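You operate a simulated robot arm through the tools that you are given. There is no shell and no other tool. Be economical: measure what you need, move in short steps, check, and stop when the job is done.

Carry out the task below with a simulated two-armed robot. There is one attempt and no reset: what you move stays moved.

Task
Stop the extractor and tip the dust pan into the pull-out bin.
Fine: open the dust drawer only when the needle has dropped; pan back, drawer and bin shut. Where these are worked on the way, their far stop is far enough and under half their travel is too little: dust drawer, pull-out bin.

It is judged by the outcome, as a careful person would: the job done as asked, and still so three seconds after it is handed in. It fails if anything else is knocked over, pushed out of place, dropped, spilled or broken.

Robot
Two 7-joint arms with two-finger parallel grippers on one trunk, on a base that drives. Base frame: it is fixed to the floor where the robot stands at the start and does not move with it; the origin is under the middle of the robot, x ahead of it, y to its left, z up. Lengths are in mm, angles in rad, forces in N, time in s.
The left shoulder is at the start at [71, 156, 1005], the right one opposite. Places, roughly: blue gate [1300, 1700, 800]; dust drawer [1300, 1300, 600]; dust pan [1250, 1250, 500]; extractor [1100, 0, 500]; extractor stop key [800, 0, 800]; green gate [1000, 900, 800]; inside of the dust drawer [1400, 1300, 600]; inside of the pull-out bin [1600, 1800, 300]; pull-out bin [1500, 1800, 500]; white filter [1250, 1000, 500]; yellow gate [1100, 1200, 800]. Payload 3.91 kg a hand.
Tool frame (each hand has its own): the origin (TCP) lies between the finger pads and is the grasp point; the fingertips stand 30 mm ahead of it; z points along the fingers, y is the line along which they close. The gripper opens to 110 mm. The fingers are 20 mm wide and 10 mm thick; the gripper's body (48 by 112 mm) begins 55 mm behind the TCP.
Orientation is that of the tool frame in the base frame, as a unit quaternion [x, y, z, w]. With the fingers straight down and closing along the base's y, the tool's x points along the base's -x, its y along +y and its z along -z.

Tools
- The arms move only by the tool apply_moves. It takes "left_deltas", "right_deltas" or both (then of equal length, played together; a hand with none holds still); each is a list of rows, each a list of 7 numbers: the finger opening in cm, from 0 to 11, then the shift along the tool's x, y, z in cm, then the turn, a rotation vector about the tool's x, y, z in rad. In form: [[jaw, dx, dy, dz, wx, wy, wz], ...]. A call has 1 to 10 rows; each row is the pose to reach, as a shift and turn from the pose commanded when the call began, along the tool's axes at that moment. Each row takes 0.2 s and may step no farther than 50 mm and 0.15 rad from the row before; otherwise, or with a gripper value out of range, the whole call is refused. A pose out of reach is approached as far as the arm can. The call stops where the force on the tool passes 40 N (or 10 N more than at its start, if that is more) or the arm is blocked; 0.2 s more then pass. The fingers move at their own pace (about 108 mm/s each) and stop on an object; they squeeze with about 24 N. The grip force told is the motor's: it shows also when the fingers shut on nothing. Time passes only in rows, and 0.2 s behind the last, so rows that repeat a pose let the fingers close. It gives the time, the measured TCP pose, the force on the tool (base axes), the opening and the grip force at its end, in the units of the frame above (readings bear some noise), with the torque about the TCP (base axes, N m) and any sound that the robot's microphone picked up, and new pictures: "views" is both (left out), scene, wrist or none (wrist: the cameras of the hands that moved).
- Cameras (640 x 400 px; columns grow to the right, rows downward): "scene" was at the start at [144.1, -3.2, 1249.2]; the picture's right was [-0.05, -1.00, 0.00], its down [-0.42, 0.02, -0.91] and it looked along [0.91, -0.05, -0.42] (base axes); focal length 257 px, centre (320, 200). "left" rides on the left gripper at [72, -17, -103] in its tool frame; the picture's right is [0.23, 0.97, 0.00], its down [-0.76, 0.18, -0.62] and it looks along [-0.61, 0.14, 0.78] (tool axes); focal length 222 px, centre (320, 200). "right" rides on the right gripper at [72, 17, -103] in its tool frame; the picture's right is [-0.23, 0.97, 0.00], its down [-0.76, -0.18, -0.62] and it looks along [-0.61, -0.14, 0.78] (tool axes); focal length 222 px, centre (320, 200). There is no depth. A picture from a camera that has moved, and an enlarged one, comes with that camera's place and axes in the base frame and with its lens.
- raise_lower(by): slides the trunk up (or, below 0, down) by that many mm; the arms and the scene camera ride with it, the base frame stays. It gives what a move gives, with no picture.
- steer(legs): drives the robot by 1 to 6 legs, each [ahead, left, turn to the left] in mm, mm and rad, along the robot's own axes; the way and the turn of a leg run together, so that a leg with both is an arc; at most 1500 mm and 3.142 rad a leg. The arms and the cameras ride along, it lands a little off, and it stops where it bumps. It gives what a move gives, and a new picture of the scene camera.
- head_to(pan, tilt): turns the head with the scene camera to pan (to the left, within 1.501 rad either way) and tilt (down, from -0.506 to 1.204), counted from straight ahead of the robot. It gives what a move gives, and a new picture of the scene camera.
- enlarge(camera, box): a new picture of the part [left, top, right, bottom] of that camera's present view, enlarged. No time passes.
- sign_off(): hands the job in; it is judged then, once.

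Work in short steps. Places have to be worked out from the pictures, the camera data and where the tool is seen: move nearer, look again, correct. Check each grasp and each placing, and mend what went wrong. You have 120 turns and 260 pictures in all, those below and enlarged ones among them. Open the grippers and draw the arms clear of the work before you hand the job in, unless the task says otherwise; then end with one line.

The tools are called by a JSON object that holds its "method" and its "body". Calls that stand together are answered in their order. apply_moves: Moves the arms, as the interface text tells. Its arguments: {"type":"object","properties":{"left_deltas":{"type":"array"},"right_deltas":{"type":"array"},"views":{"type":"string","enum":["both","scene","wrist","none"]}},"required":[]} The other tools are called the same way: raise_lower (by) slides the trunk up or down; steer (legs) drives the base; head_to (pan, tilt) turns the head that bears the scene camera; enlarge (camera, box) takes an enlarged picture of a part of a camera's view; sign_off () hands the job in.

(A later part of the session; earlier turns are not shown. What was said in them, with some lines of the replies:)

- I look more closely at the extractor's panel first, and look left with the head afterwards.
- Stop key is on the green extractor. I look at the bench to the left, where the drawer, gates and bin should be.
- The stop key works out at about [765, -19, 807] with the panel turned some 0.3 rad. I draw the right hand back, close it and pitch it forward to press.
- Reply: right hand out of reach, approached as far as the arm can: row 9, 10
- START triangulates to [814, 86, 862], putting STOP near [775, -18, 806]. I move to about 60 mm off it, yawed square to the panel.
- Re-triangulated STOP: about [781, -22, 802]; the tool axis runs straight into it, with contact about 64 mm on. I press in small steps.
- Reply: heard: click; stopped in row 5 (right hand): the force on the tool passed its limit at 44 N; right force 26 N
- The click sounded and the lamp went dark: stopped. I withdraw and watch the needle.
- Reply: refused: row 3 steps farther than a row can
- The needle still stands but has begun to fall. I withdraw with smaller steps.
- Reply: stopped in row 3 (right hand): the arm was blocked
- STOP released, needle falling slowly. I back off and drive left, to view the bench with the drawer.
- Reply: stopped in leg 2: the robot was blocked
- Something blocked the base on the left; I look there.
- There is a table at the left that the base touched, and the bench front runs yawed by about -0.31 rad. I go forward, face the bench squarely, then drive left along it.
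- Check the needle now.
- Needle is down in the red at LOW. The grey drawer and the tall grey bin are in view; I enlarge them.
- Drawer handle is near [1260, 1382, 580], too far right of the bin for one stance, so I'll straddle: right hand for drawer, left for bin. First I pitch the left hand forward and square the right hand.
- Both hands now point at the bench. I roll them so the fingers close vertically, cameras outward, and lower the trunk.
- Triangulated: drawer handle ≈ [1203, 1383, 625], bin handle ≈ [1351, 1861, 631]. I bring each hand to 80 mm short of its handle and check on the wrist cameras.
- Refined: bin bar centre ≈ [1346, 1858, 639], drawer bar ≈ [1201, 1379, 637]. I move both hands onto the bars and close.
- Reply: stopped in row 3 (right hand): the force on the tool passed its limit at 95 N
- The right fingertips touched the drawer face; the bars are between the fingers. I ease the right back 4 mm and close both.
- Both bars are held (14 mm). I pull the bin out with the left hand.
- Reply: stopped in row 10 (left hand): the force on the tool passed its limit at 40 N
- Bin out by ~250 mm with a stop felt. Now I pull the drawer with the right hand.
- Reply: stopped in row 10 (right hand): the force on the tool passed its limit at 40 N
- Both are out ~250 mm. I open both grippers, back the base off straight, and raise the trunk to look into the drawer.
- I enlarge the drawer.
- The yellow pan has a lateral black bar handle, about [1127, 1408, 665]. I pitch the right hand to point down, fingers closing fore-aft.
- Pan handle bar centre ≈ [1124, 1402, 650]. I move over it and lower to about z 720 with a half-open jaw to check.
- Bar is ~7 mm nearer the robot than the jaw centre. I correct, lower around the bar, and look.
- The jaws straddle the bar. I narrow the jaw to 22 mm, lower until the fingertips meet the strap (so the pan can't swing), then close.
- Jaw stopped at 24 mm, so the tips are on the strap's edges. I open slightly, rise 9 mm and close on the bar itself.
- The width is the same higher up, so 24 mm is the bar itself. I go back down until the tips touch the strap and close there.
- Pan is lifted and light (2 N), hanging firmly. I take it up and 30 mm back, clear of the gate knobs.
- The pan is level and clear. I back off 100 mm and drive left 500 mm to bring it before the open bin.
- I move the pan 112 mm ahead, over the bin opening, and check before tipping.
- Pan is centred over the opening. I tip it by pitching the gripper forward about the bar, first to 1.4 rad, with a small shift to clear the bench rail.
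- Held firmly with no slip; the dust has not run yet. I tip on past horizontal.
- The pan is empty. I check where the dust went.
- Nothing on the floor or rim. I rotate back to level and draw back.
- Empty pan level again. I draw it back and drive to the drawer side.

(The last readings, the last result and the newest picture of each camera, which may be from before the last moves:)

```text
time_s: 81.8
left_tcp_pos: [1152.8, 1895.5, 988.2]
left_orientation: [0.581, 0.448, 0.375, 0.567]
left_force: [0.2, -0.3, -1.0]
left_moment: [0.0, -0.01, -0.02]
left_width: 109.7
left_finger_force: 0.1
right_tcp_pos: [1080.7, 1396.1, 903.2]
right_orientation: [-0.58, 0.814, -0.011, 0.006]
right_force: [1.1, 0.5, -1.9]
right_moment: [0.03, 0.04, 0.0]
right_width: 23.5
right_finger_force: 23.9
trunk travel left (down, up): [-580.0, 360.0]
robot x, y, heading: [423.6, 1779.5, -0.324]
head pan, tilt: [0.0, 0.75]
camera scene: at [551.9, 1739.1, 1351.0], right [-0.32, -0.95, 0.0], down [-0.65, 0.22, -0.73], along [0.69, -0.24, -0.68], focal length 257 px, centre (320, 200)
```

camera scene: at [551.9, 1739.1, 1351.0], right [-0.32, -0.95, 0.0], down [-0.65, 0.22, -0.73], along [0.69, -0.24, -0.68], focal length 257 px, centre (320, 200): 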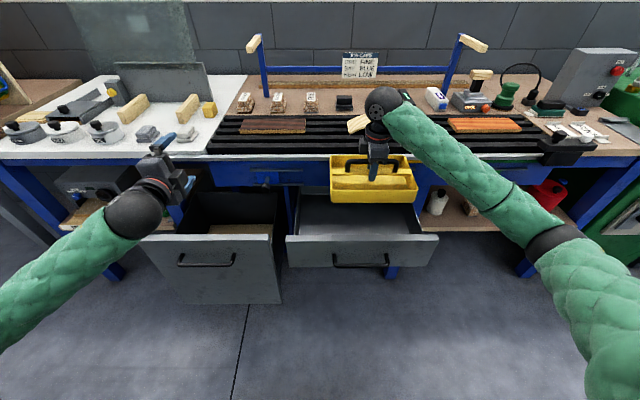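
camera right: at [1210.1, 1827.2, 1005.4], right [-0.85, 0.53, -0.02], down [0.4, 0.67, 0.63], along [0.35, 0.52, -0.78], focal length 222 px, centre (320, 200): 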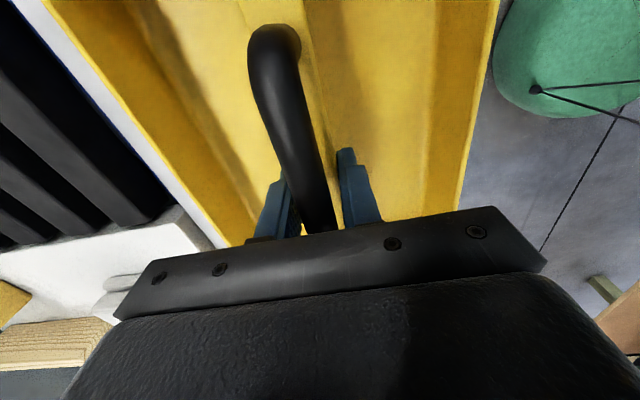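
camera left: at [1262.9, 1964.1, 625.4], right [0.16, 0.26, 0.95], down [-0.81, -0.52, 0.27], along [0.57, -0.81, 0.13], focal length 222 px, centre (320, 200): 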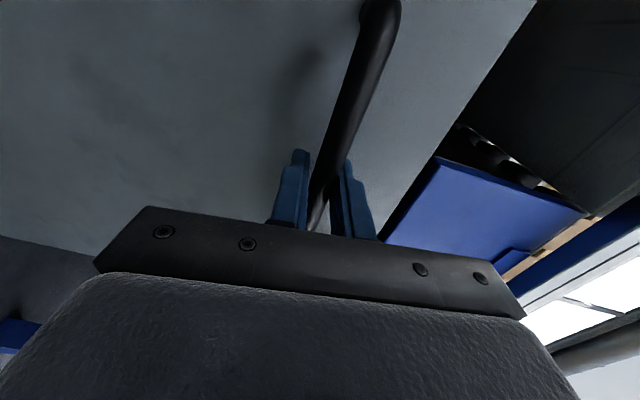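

Dust lies in the bin. I align the pan laterally over its place, then lower it along the reverse path.

{"method": "apply_moves", "body": {"right_deltas": [[0, -1, 0, 0, 0, 0, 0], [0, -1.8, 0, 2, 0, 0, 0], [0, -1.8, 0, 5.5, 0, 0, 0], [0, -1.8, 0, 9, 0, 0, 0], [0, -1.8, 0, 12, 0, 0, 0], [0, -1.8, 0, 15, 0, 0, 0]], "views": "both"}}

{"method": "enlarge", "body": {"camera": "scene", "box": [280, 140, 440, 260]}}

```text
time_s: 83.2
left_tcp_pos: [1151.9, 1897.1, 990.3]
left_orientation: [0.581, 0.448, 0.376, 0.567]
left_force: [-0.4, 0.7, 0.1]
left_moment: [0.0, -0.02, -0.01]
left_width: 110.1
left_finger_force: 0.1
right_tcp_pos: [1087.6, 1412.3, 755.5]
right_orientation: [-0.58, 0.814, -0.011, 0.008]
right_force: [0.3, 0.0, -1.5]
right_moment: [0.0, 0.02, -0.04]
right_width: 23.6
right_finger_force: 23.7
trunk travel left (down, up): [-580.0, 360.0]
robot x, y, heading: [424.0, 1781.6, -0.329]
head pan, tilt: [0.0, 0.75]
camera scene: at [550.1, 1739.2, 1351.2], right [-0.32, -0.95, 0.0], down [-0.65, 0.22, -0.73], along [0.69, -0.24, -0.68], focal length 257 px, centre (320, 200)
camera right: at [1045.7, 1349.0, 856.1], right [-0.85, 0.53, -0.02], down [0.4, 0.67, 0.63], along [0.35, 0.52, -0.78], focal length 222 px, centre (320, 200)
```

scene: 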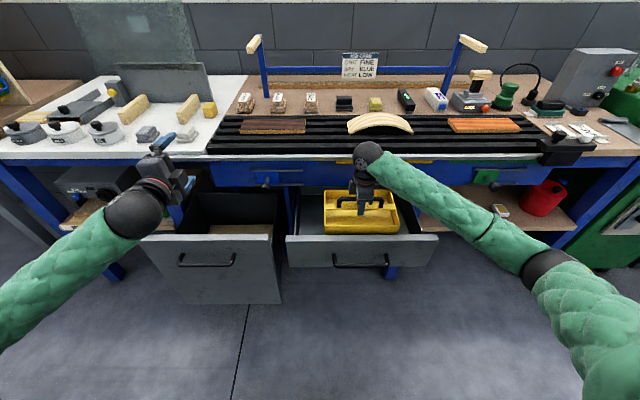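
right: 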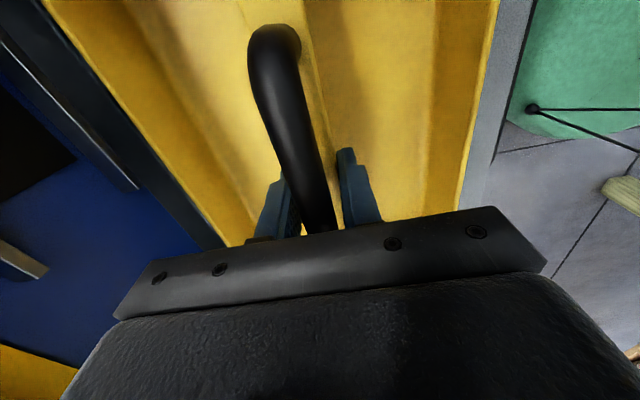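

```text
3.33 times, centred on (360, 200) of scene
camera zoom: at [550.1, 1739.2, 1351.2], right [-0.32, -0.95, 0.0], down [-0.65, 0.22, -0.73], along [0.69, -0.24, -0.68], focal length 856 px, centre (187, 200)
```

zoom: 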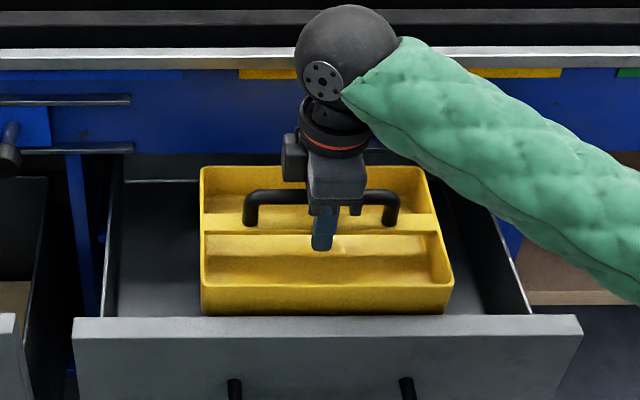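

Clear of the front. I lower into the drawer, easing forward to the original spot, down to just above the rest height.

{"method": "apply_moves", "body": {"right_deltas": [[0, 0, 0, 3, 0, 0, 0], [0, 0, -0.4, 6, 0, 0, 0], [0, 0, -2, 8, 0, 0, 0], [0, -0.1, -3.4, 9.5, 0, 0, 0], [0, -0.1, -3.4, 11, 0, 0, 0], [0, -0.1, -3.4, 11.5, 0, 0, 0], [0, -0.1, -3.4, 11.9, 0, 0, 0]], "views": "both"}}

```text
time_s: 84.8
left_tcp_pos: [1151.4, 1897.4, 991.6]
left_orientation: [0.58, 0.447, 0.375, 0.567]
left_force: [0.5, -0.5, 0.7]
left_moment: [-0.02, -0.03, 0.0]
left_width: 110.1
left_finger_force: 0.1
right_tcp_pos: [1122.8, 1402.8, 638.7]
right_orientation: [-0.581, 0.814, -0.012, 0.008]
right_force: [-0.6, 0.9, 16.8]
right_moment: [0.08, 0.21, -0.06]
right_width: 24.2
right_finger_force: 24.1
trunk travel left (down, up): [-580.0, 360.0]
robot x, y, heading: [420.7, 1781.1, -0.328]
head pan, tilt: [0.0, 0.75]
camera scene: at [548.4, 1740.6, 1351.8], right [-0.32, -0.95, 0.0], down [-0.65, 0.22, -0.73], along [0.69, -0.24, -0.68], focal length 257 px, centre (320, 200)
camera right: at [1080.2, 1340.0, 739.6], right [-0.85, 0.53, -0.03], down [0.4, 0.67, 0.63], along [0.35, 0.52, -0.78], focal length 222 px, centre (320, 200)
```

scene: 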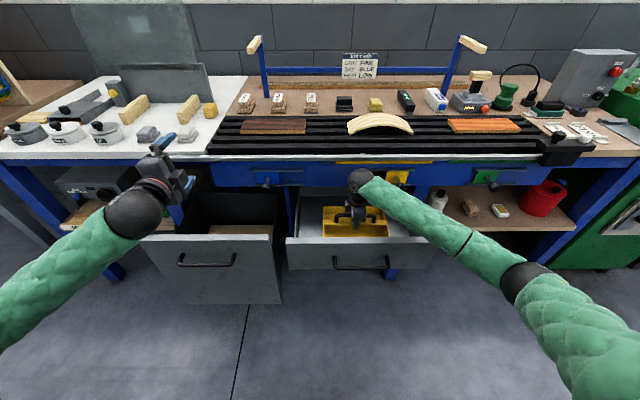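
right: 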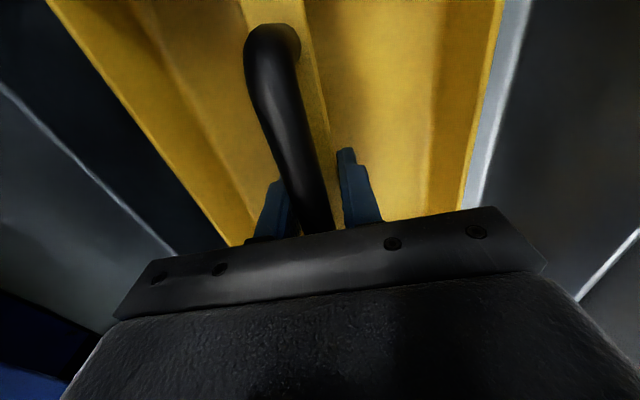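

It touches down (17 N). A light strip beside the pan looks new, so I inspect the seating before letting go.

{"method": "enlarge", "body": {"camera": "scene", "box": [280, 160, 440, 280]}}

{"method": "enlarge", "body": {"camera": "right", "box": [400, 0, 640, 220]}}

```text
3.33 times, centred on (360, 220) of scene
camera zoom: at [548.4, 1740.6, 1351.8], right [-0.32, -0.95, 0.0], down [-0.65, 0.22, -0.73], along [0.69, -0.24, -0.68], focal length 856 px, centre (187, 133)
```

zoom: 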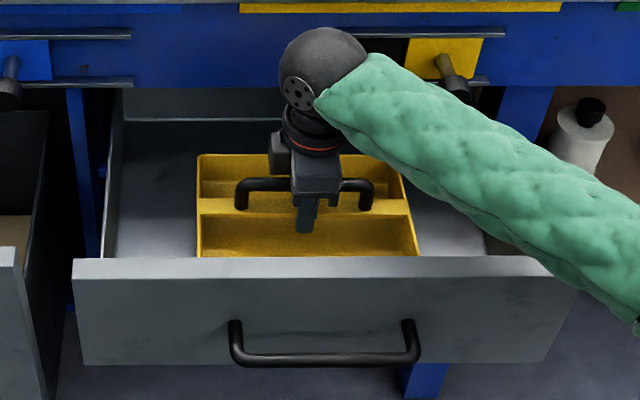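

```text
1.82 times, centred on (520, 110) of right
camera zoom: at [1080.2, 1340.0, 739.6], right [-0.85, 0.53, -0.03], down [0.4, 0.67, 0.63], along [0.35, 0.52, -0.78], focal length 404 px, centre (-44, 364)
```

zoom: 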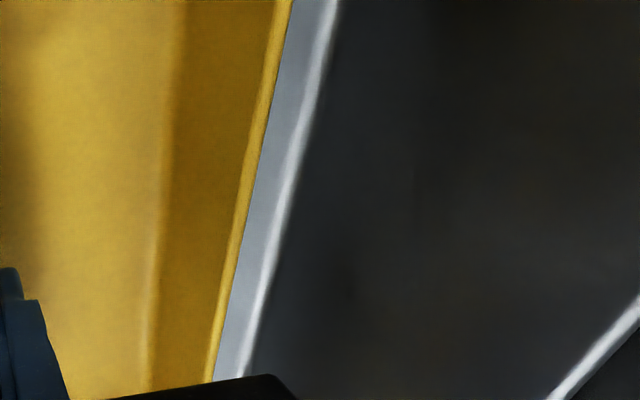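

The pan sits flat on the drawer floor, at its old place. I release and rise straight up.

{"method": "apply_moves", "body": {"right_deltas": [[3, 0, 0, 0, 0, 0, 0], [4.5, 0, 0, 0, 0, 0, 0], [4.5, 0, 0, -3, 0, 0, 0], [4.5, 0, 0, -7, 0, 0, 0], [4.5, 0, 0, -11, 0, 0, 0], [4.5, 0, 0, -15, 0, 0, 0], [4.5, 0, 2, -19, 0, 0, 0], [4.5, 0, 4, -23, 0, 0, 0]], "views": "both"}}

{"method": "enlarge", "body": {"camera": "scene", "box": [280, 160, 440, 280]}}

```text
time_s: 86.6
left_tcp_pos: [1151.7, 1897.6, 989.3]
left_orientation: [0.58, 0.448, 0.375, 0.568]
left_force: [-0.5, 0.4, -0.1]
left_moment: [0.01, -0.04, 0.0]
left_width: 109.9
left_finger_force: 0.1
right_tcp_pos: [1079.5, 1417.3, 867.8]
right_orientation: [-0.58, 0.814, -0.011, 0.007]
right_force: [-0.3, 0.5, -0.6]
right_moment: [0.02, -0.01, 0.02]
right_width: 45.3
right_finger_force: 0.1
trunk travel left (down, up): [-580.0, 360.0]
robot x, y, heading: [420.6, 1780.6, -0.324]
head pan, tilt: [0.0, 0.75]
camera scene: at [549.3, 1740.0, 1351.3], right [-0.32, -0.95, 0.0], down [-0.65, 0.22, -0.73], along [0.69, -0.24, -0.68], focal length 257 px, centre (320, 200)
camera right: at [1037.3, 1354.9, 969.7], right [-0.85, 0.53, -0.03], down [0.4, 0.67, 0.63], along [0.35, 0.52, -0.78], focal length 222 px, centre (320, 200)
```

scene: 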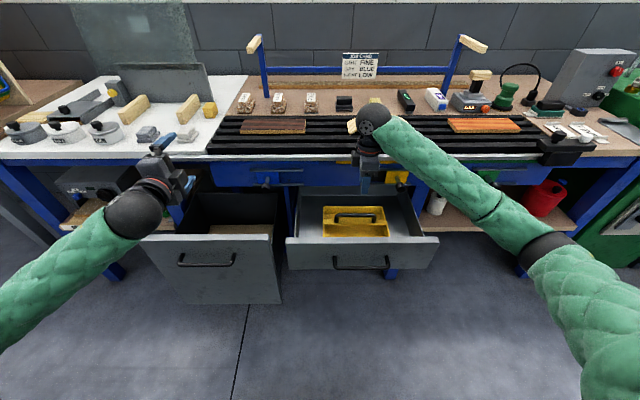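
right: 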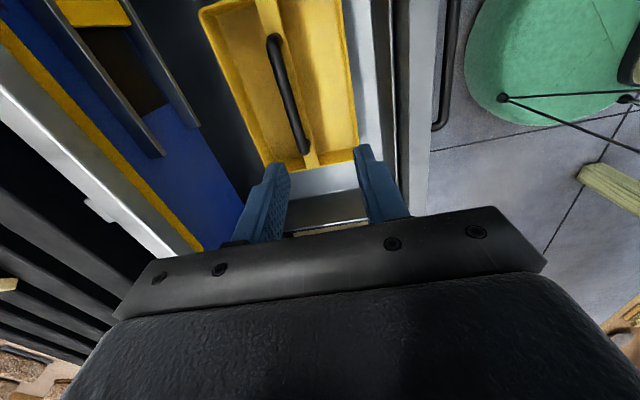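

```text
3.33 times, centred on (360, 220) of scene
camera zoom: at [549.3, 1740.0, 1351.3], right [-0.32, -0.95, 0.0], down [-0.65, 0.22, -0.73], along [0.69, -0.24, -0.68], focal length 856 px, centre (187, 133)
```

zoom: 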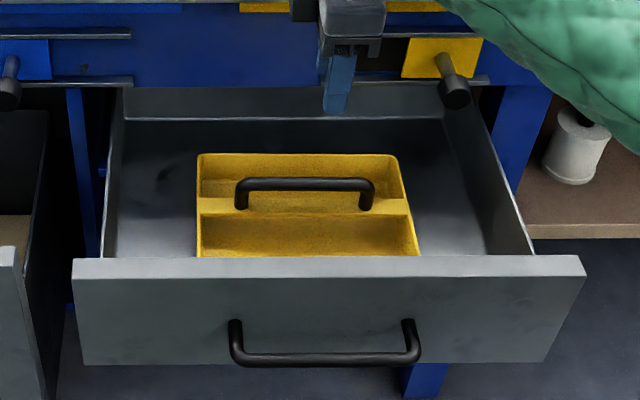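

Pan is back in place. I drive back, pitch the right hand forward again and then lower the trunk to handle height.

{"method": "steer", "body": {"legs": [[-220, 0, 0.01]]}}

{"method": "apply_moves", "body": {"right_deltas": [[4.5, 0, 0, -1, 0.15, 0, 0], [4.5, 0, 0, -2, 0.3, 0, 0], [4.5, 0, 0, -4, 0.45, 0, 0], [4.5, 0, 0, -6, 0.6, 0, 0], [4.5, 0, 0, -8, 0.75, 0, 0], [4.5, 0, 0, -10, 0.9, 0, 0], [4.5, 0, 0, -12, 1.05, 0, 0], [4.5, 0, 0, -12, 1.2, 0, 0], [4.5, 0, 0, -12, 1.35, 0, 0], [4.5, 0, 0, -12, 1.5, 0, 0]], "left_deltas": [[4.5, 0, 0, 0, 0, 0, 0], [4.5, 0, 0, 0, 0, 0, 0], [4.5, 0, 0, 0, 0, 0, 0], [4.5, 0, 0, 0, 0, 0, 0], [4.5, 0, 0, 0, 0, 0, 0], [4.5, 0, 0, 0, 0, 0, 0], [4.5, 0, 0, 0, 0, 0, 0], [4.5, 0, 0, 0, 0, 0, 0], [4.5, 0, 0, 0, 0, 0, 0], [4.5, 0, 0, 0, 0, 0, 0]], "views": "none"}}

{"method": "raise_lower", "body": {"by": -350}}

{"method": "head_to", "body": {"pan": 0.1, "tilt": 0.6}}

```text
time_s: 88.3
left_tcp_pos: [940.7, 1972.9, 990.9]
left_orientation: [0.579, 0.45, 0.378, 0.566]
left_force: [-1.0, 0.2, 0.1]
left_moment: [-0.02, 0.04, -0.02]
left_width: 110.2
left_finger_force: 0.1
right_tcp_pos: [873.6, 1492.3, 868.5]
right_orientation: [-0.583, 0.813, -0.011, 0.007]
right_force: [0.2, 0.0, 0.8]
right_moment: [-0.01, -0.03, -0.04]
right_width: 45.4
right_finger_force: 0.1
trunk travel left (down, up): [-580.0, 360.0]
robot x, y, heading: [210.0, 1851.9, -0.32]
head pan, tilt: [0.0, 0.75]
camera scene: at [339.5, 1811.4, 1351.5], right [-0.32, -0.95, 0.0], down [-0.65, 0.21, -0.73], along [0.69, -0.23, -0.68], focal length 257 px, centre (320, 200)
```

scene: 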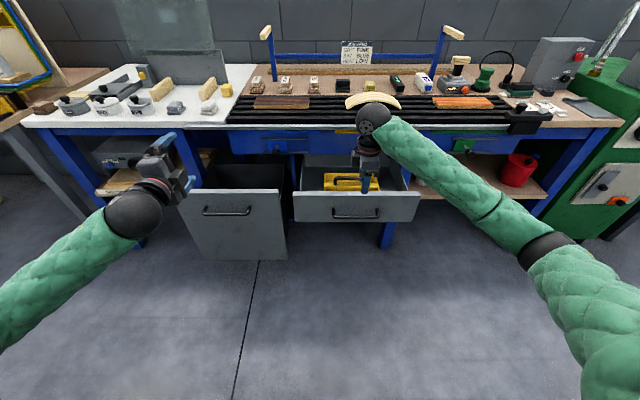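

```text
time_s: 90.5
left_tcp_pos: [942.5, 1972.3, 990.3]
left_orientation: [0.579, 0.449, 0.379, 0.565]
left_force: [-0.6, 0.7, -0.3]
left_moment: [-0.02, 0.0, -0.01]
left_width: 45.1
left_finger_force: 0.0
right_tcp_pos: [869.6, 1492.7, 986.6]
right_orientation: [-0.421, 0.587, -0.562, 0.403]
right_force: [0.9, -0.7, -0.4]
right_moment: [-0.01, 0.0, -0.01]
right_width: 44.9
right_finger_force: 0.1
trunk travel left (down, up): [-580.0, 360.0]
robot x, y, heading: [211.7, 1849.5, -0.321]
head pan, tilt: [0.0, 0.75]
```

```text
time_s: 93.9
left_tcp_pos: [942.2, 1971.9, 640.2]
left_orientation: [0.579, 0.449, 0.378, 0.566]
left_force: [0.2, 0.5, 0.3]
left_moment: [-0.04, 0.02, 0.01]
left_width: 45.2
left_finger_force: 0.1
right_tcp_pos: [870.1, 1494.3, 637.7]
right_orientation: [-0.421, 0.587, -0.562, 0.402]
right_force: [0.3, 0.0, -0.5]
right_moment: [0.0, 0.02, -0.02]
right_width: 44.9
right_finger_force: 0.0
trunk travel left (down, up): [-230.0, 710.0]
robot x, y, heading: [214.2, 1852.4, -0.32]
head pan, tilt: [0.0, 0.75]
```

```text
time_s: 94.6
left_tcp_pos: [941.6, 1971.7, 641.5]
left_orientation: [0.579, 0.45, 0.378, 0.565]
left_force: [-0.1, -0.5, 0.2]
left_moment: [-0.02, -0.01, -0.02]
left_width: 45.0
left_finger_force: 0.1
right_tcp_pos: [871.0, 1493.1, 637.4]
right_orientation: [-0.421, 0.587, -0.562, 0.402]
right_force: [-0.6, 0.8, 0.7]
right_moment: [0.0, -0.03, 0.0]
right_width: 44.8
right_finger_force: 0.0
trunk travel left (down, up): [-230.0, 710.0]
robot x, y, heading: [215.1, 1851.5, -0.323]
head pan, tilt: [0.099, 0.6]
camera scene: at [348.4, 1817.6, 1014.1], right [-0.22, -0.98, 0.0], down [-0.55, 0.12, -0.82], along [0.8, -0.18, -0.57], focal length 257 px, centre (320, 200)
```

scene: 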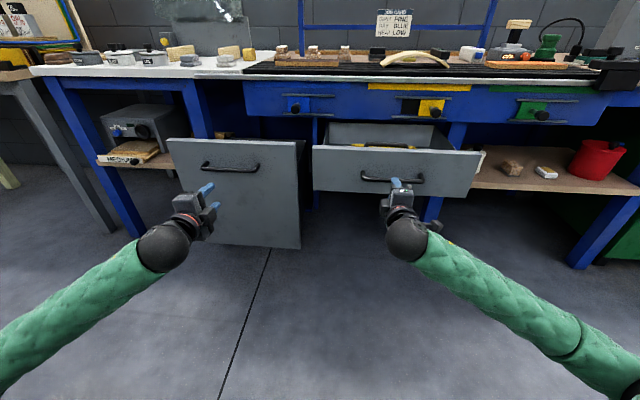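

Contact is 87 mm ahead for the right, 164 mm for the left. I retract the right 75 mm and align the left, drive 145 mm ahead, then push with the arms.

{"method": "apply_moves", "body": {"right_deltas": [[4.5, 0.2, -0.2, -3, 0, 0, 0], [4.5, 0.4, -0.2, -6, 0, 0, 0], [4.5, 0.5, -0.2, -7.5, 0, 0, 0]], "left_deltas": [[4.5, 0.7, 0, 0, 0, 0, 0], [4.5, 1.4, 0, 0, 0, 0, 0], [4.5, 1.9, 0, 0, 0, 0, 0]], "views": "none"}}

{"method": "steer", "body": {"legs": [[140, 0, 0]]}}

```text
time_s: 95.4
left_tcp_pos: [948.6, 1990.2, 638.7]
left_orientation: [0.579, 0.449, 0.378, 0.565]
left_force: [0.2, 0.4, -0.8]
left_moment: [0.0, -0.04, -0.02]
left_width: 44.9
left_finger_force: 0.0
right_tcp_pos: [798.1, 1511.7, 642.6]
right_orientation: [-0.421, 0.587, -0.563, 0.403]
right_force: [-0.2, 0.4, -0.4]
right_moment: [-0.01, -0.03, 0.0]
right_width: 45.0
right_finger_force: 0.1
trunk travel left (down, up): [-230.0, 710.0]
robot x, y, heading: [213.8, 1848.4, -0.319]
head pan, tilt: [0.099, 0.6]
```

```text
time_s: 96.7
left_tcp_pos: [1082.9, 1945.3, 639.1]
left_orientation: [0.579, 0.45, 0.378, 0.565]
left_force: [0.0, -0.5, -0.4]
left_moment: [-0.03, -0.01, 0.02]
left_width: 45.0
left_finger_force: 0.0
right_tcp_pos: [933.5, 1467.4, 643.9]
right_orientation: [-0.422, 0.587, -0.562, 0.402]
right_force: [0.3, -0.1, 0.2]
right_moment: [0.02, 0.01, -0.02]
right_width: 45.1
right_finger_force: 0.0
trunk travel left (down, up): [-230.0, 710.0]
robot x, y, heading: [348.1, 1809.2, -0.319]
head pan, tilt: [0.099, 0.6]
camera scene: at [482.9, 1773.0, 1014.1], right [-0.22, -0.98, 0.0], down [-0.55, 0.12, -0.82], along [0.8, -0.18, -0.57], focal length 257 px, centre (320, 200)
```

scene: 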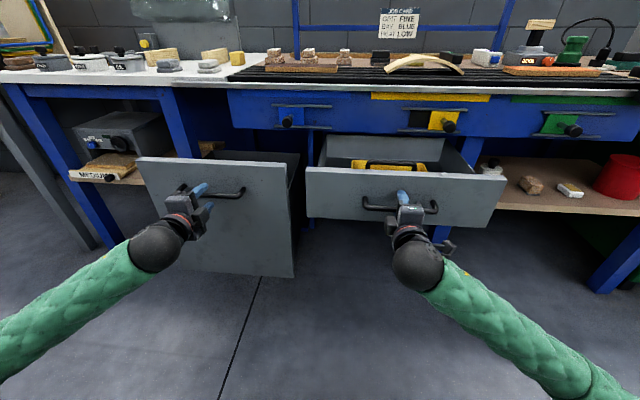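

Both hands straddle their bars. I push the drawer shut with the right arm.

{"method": "apply_moves", "body": {"right_deltas": [[4.5, 0, -0.1, 2, 0, 0, 0], [4.5, 0, -0.2, 5, 0, 0, 0], [4.5, -0.1, -0.3, 8, 0, 0, 0], [4.5, -0.1, -0.45, 11, 0, 0, 0], [4.5, -0.15, -0.6, 14, 0, 0, 0], [4.5, -0.2, -0.75, 17, 0, 0, 0], [4.5, -0.2, -0.85, 20, 0, 0, 0], [4.5, -0.25, -1, 23, 0, 0, 0], [4.5, -0.3, -1.1, 25.5, 0, 0, 0], [4.5, -0.3, -1.2, 28, 0, 0, 0]], "views": "both"}}

```text
time_s: 98.9
left_tcp_pos: [1081.8, 1944.1, 638.8]
left_orientation: [0.579, 0.449, 0.378, 0.566]
left_force: [-0.8, -0.2, 0.3]
left_moment: [0.01, 0.0, 0.0]
left_width: 44.8
left_finger_force: 0.0
right_tcp_pos: [1192.2, 1383.0, 645.1]
right_orientation: [-0.422, 0.585, -0.563, 0.404]
right_force: [-17.3, 4.0, 2.5]
right_moment: [-0.16, -0.65, -0.02]
right_width: 45.7
right_finger_force: 0.4
trunk travel left (down, up): [-230.0, 710.0]
robot x, y, heading: [349.2, 1808.9, -0.32]
head pan, tilt: [0.099, 0.6]
stopped in row 10 (right hand): the force on the tool passed its limit at 221 N (the readings are from after the stop); the commanded pose is now the measured one
camera scene: at [481.9, 1773.0, 1014.3], right [-0.22, -0.98, 0.0], down [-0.55, 0.12, -0.83], along [0.8, -0.18, -0.56], focal length 257 px, centre (320, 200)
camera right: at [1070.1, 1347.4, 631.9], right [0.04, 0.23, -0.97], down [-0.34, 0.92, 0.2], along [0.94, 0.32, 0.11], focal length 222 px, centre (320, 200)
```

scene: 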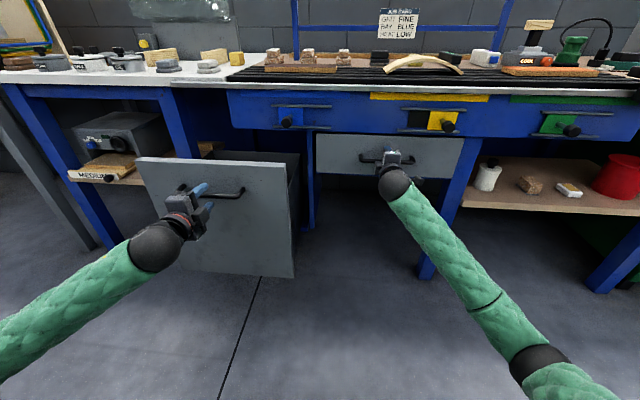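
right: 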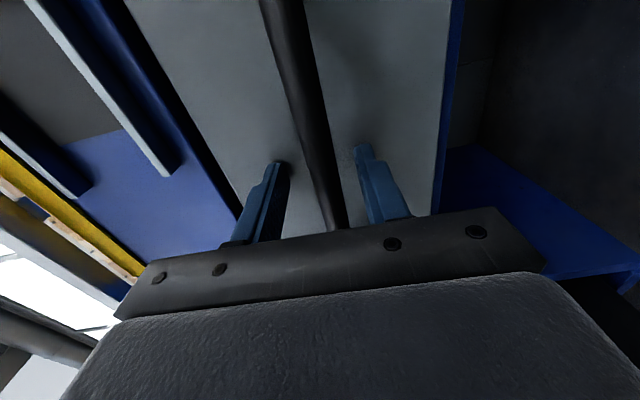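

Drawer is shut flush. Now I push the bin shut with the left arm, slower at the end, while the right withdraws straight back.

{"method": "apply_moves", "body": {"left_deltas": [[4.5, 0, 0.2, 2, 0, 0, 0], [4.5, 0, 0.4, 5, 0, 0, 0], [4.5, 0, 0.6, 8, 0, 0, 0], [4.5, 0.05, 0.8, 11, 0, 0, 0], [4.5, 0.05, 1.05, 14, 0, 0, 0], [4.5, 0.1, 1.25, 17, 0, 0, 0], [4.5, 0.1, 1.5, 20, 0, 0, 0], [4.5, 0.1, 1.7, 22.5, 0, 0, 0], [4.5, 0.15, 1.85, 24.5, 0, 0, 0], [4.5, 0.15, 1.9, 25.5, 0, 0, 0]], "right_deltas": [[4.5, 0, 0, -1, 0, 0, 0], [4.5, 0, 0, -3, 0, 0, 0], [4.5, 0, 0, -6, 0, 0, 0], [4.5, 0, 0, -9, 0, 0, 0], [4.5, 0, 0, -12, 0, 0, 0], [4.5, 0, 0, -14, 0, 0, 0], [4.5, 0, 0, -14, 0, 0, 0], [4.5, 0, 0, -14, 0, 0, 0], [4.5, 0, 0, -14, 0, 0, 0], [4.5, 0, 0, -14, 0, 0, 0]], "views": "scene"}}

{"method": "apply_moves", "body": {"left_deltas": [[4.5, 0, 0, 0.4, 0, 0, 0], [4.5, 0, 0.05, 0.8, 0, 0, 0], [4.5, 0, 0.1, 1.2, 0, 0, 0], [4.5, 0, 0.1, 1.6, 0, 0, 0], [4.5, 0, 0.15, 2, 0, 0, 0], [4.5, 0, 0.15, 2.4, 0, 0, 0]], "views": "both"}}

```text
time_s: 101.1
left_tcp_pos: [1326.7, 1865.6, 636.0]
left_orientation: [0.579, 0.449, 0.378, 0.565]
left_force: [-0.1, -1.0, 0.6]
left_moment: [0.02, 0.02, -0.01]
left_width: 45.4
left_finger_force: 0.3
right_tcp_pos: [1060.4, 1428.5, 648.8]
right_orientation: [-0.421, 0.585, -0.564, 0.403]
right_force: [1.0, -0.7, 0.0]
right_moment: [0.0, 0.0, -0.02]
right_width: 45.0
right_finger_force: 0.0
trunk travel left (down, up): [-230.0, 710.0]
robot x, y, heading: [349.5, 1806.7, -0.32]
head pan, tilt: [0.099, 0.6]
camera scene: at [482.7, 1772.8, 1014.2], right [-0.22, -0.98, 0.0], down [-0.55, 0.12, -0.82], along [0.8, -0.18, -0.57], focal length 257 px, centre (320, 200)
```

scene: 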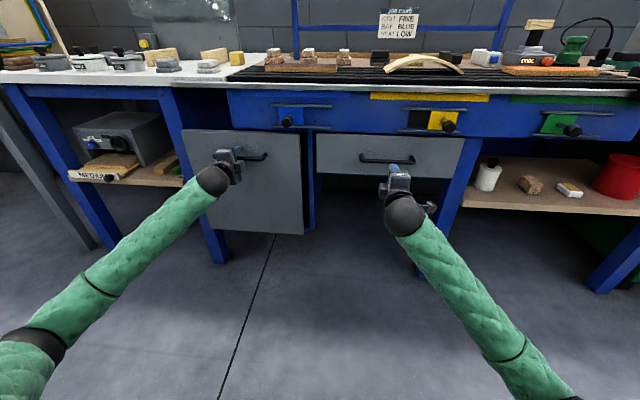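

```text
time_s: 102.5
left_tcp_pos: [1348.0, 1858.9, 635.6]
left_orientation: [0.58, 0.449, 0.377, 0.566]
left_force: [-11.9, 4.0, -1.0]
left_moment: [-0.13, -0.3, 0.0]
left_width: 44.0
left_finger_force: 0.1
right_tcp_pos: [1061.8, 1427.1, 649.6]
right_orientation: [-0.421, 0.586, -0.563, 0.403]
right_force: [-0.1, -0.6, 0.2]
right_moment: [-0.02, 0.0, -0.02]
right_width: 45.4
right_finger_force: 0.1
trunk travel left (down, up): [-230.0, 710.0]
robot x, y, heading: [345.2, 1807.4, -0.319]
head pan, tilt: [0.099, 0.6]
camera scene: at [482.4, 1773.0, 1014.2], right [-0.22, -0.98, 0.0], down [-0.55, 0.12, -0.83], along [0.8, -0.18, -0.56], focal length 257 px, centre (320, 200)
camera left: at [1272.6, 1960.0, 622.7], right [0.16, 0.26, 0.95], down [-0.81, -0.52, 0.28], along [0.56, -0.82, 0.13], focal length 222 px, centre (320, 200)
```

scene: 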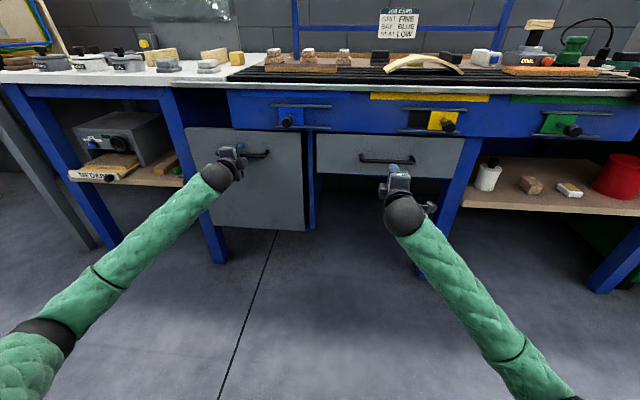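
left: 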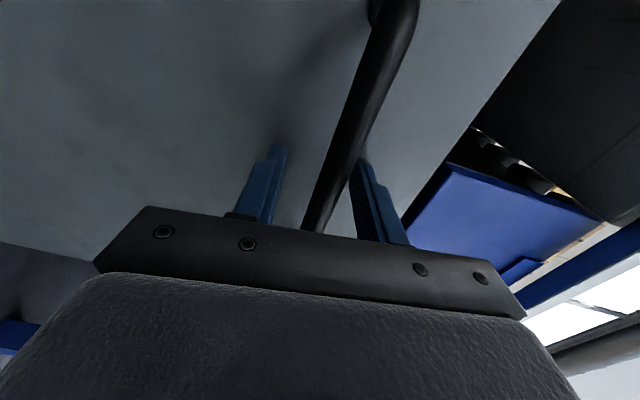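

The left now presses with 12 N; I press a few millimetres more to confirm it is home.

{"method": "apply_moves", "body": {"left_deltas": [[4.5, 0, 0, 0.3, 0, 0, 0], [4.5, 0, 0, 0.6, 0, 0, 0], [4.5, 0, 0, 0.9, 0, 0, 0]], "views": "none"}}

{"method": "apply_moves", "body": {"left_deltas": [[4.5, 0, 0, -1, 0, 0, 0], [4.5, 0, 0, -4, 0, 0, 0], [4.5, 0, 0, -8, 0, 0, 0], [4.5, 0, 0, -12, 0, 0, 0], [4.5, 0, 0, -15, 0, 0, 0]], "views": "none"}}

{"method": "steer", "body": {"legs": [[-200, 0, 0]]}}

{"method": "enlarge", "body": {"camera": "scene", "box": [160, 90, 480, 260]}}

```text
time_s: 102.9
left_tcp_pos: [1349.9, 1857.3, 636.6]
left_orientation: [0.579, 0.448, 0.377, 0.567]
left_force: [-18.1, 4.0, -1.5]
left_moment: [-0.11, -0.49, -0.02]
left_width: 43.9
left_finger_force: 0.1
right_tcp_pos: [1059.9, 1428.5, 648.6]
right_orientation: [-0.422, 0.586, -0.562, 0.404]
right_force: [0.4, 0.2, -0.6]
right_moment: [-0.02, -0.02, -0.03]
right_width: 45.0
right_finger_force: 0.0
trunk travel left (down, up): [-230.0, 710.0]
robot x, y, heading: [348.9, 1807.8, -0.321]
head pan, tilt: [0.099, 0.6]
stopped in row 1 (left hand): the force on the tool passed its limit at 48 N (the readings are from after the stop); the commanded pose is now the measured one
```

```text
time_s: 104.1
left_tcp_pos: [1207.1, 1906.1, 648.9]
left_orientation: [0.579, 0.45, 0.377, 0.566]
left_force: [0.3, 0.0, 0.1]
left_moment: [0.01, 0.02, -0.01]
left_width: 44.8
left_finger_force: 0.1
right_tcp_pos: [1061.0, 1427.6, 648.5]
right_orientation: [-0.421, 0.587, -0.563, 0.402]
right_force: [0.2, -0.4, -0.7]
right_moment: [-0.01, 0.01, -0.02]
right_width: 44.8
right_finger_force: 0.0
trunk travel left (down, up): [-230.0, 710.0]
robot x, y, heading: [344.6, 1806.7, -0.323]
head pan, tilt: [0.099, 0.6]
```

```text
time_s: 105.7
left_tcp_pos: [1014.8, 1975.3, 648.9]
left_orientation: [0.579, 0.451, 0.379, 0.564]
left_force: [-0.9, -0.2, 0.3]
left_moment: [-0.03, -0.02, 0.01]
left_width: 45.0
left_finger_force: 0.0
right_tcp_pos: [871.6, 1495.8, 647.6]
right_orientation: [-0.423, 0.584, -0.562, 0.405]
right_force: [-0.7, 0.8, 0.0]
right_moment: [0.0, 0.01, -0.01]
right_width: 44.9
right_finger_force: 0.1
trunk travel left (down, up): [-230.0, 710.0]
robot x, y, heading: [156.7, 1868.6, -0.321]
head pan, tilt: [0.099, 0.6]
camera scene: at [290.5, 1837.2, 1014.2], right [-0.21, -0.98, 0.0], down [-0.55, 0.12, -0.82], along [0.81, -0.18, -0.57], focal length 257 px, centre (320, 200)
```

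scene: 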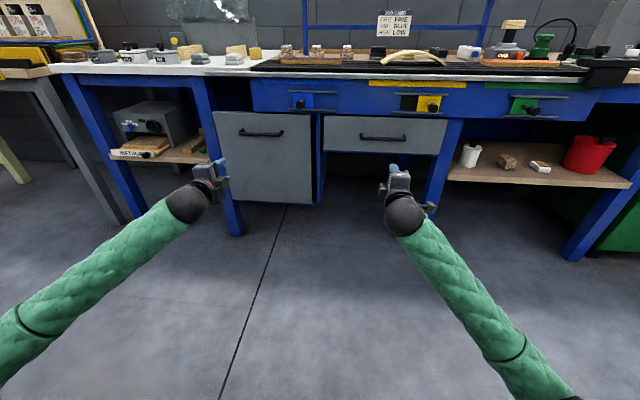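

```text
2.00 times, centred on (320, 175) of scene
camera zoom: at [290.5, 1837.2, 1014.2], right [-0.21, -0.98, 0.0], down [-0.55, 0.12, -0.82], along [0.81, -0.18, -0.57], focal length 514 px, centre (320, 250)
```

zoom: 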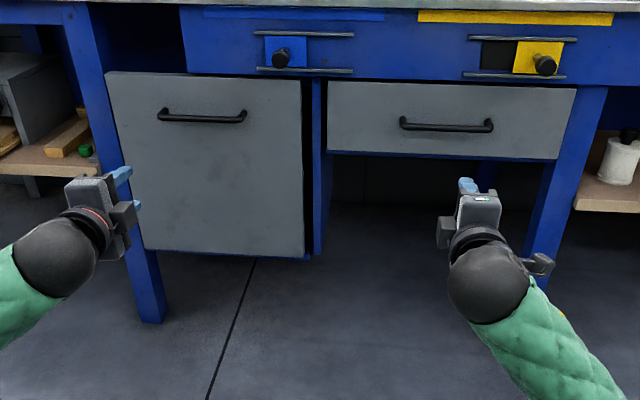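

Both fronts are shut as at the start. I open the grippers fully and wait a moment, checking the fronts once more.

{"method": "apply_moves", "body": {"left_deltas": [[11, 0, 0, 0, 0, 0, 0], [11, 0, 0, 0, 0, 0, 0], [11, 0, 0, 0, 0, 0, 0]], "right_deltas": [[11, 0, 0, 0, 0, 0, 0], [11, 0, 0, 0, 0, 0, 0], [11, 0, 0, 0, 0, 0, 0]], "views": "none"}}

{"method": "head_to", "body": {"pan": -0.5, "tilt": 0.4}}

```text
time_s: 106.5
left_tcp_pos: [1013.8, 1975.9, 649.7]
left_orientation: [0.579, 0.45, 0.379, 0.565]
left_force: [-0.6, 0.1, 0.5]
left_moment: [0.0, 0.01, 0.0]
left_width: 110.1
left_finger_force: 0.0
right_tcp_pos: [871.3, 1496.0, 648.9]
right_orientation: [-0.424, 0.585, -0.561, 0.405]
right_force: [-0.3, 0.0, 0.5]
right_moment: [0.0, 0.0, -0.02]
right_width: 110.0
right_finger_force: 0.1
trunk travel left (down, up): [-230.0, 710.0]
robot x, y, heading: [154.5, 1869.3, -0.313]
head pan, tilt: [0.099, 0.6]
```

```text
time_s: 107.5
left_tcp_pos: [1013.8, 1974.5, 649.0]
left_orientation: [0.578, 0.451, 0.379, 0.565]
left_force: [-0.5, -0.4, 0.5]
left_moment: [-0.05, 0.03, -0.02]
left_width: 109.9
left_finger_force: 0.0
right_tcp_pos: [871.7, 1495.3, 647.8]
right_orientation: [-0.423, 0.584, -0.562, 0.405]
right_force: [0.3, -0.4, 0.1]
right_moment: [-0.01, 0.01, 0.05]
right_width: 110.0
right_finger_force: 0.1
trunk travel left (down, up): [-230.0, 710.0]
robot x, y, heading: [159.0, 1871.7, -0.322]
head pan, tilt: [-0.499, 0.4]
camera scene: at [267.7, 1788.8, 1032.3], right [-0.73, -0.69, 0.0], down [-0.27, 0.28, -0.92], along [0.63, -0.67, -0.39], focal length 257 px, centre (320, 200)
```

scene: 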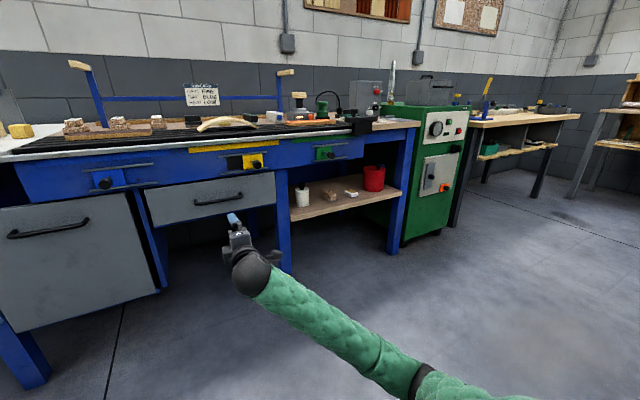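

Drawer and bin are flush, the extractor is off, nothing else has been disturbed, and the hands are clear. I hand in.

{"method": "sign_off", "body": {}}

```text
The job is handed in.
```

I stopped the extractor, and opened the dust drawer only once the needle was down at LOW. I tipped the dust pan into the pull-out bin and set it back in the drawer, then shut both drawer and bin. On the way the robot's base bumped the work table on its left; I saw nothing on the table disturbed.
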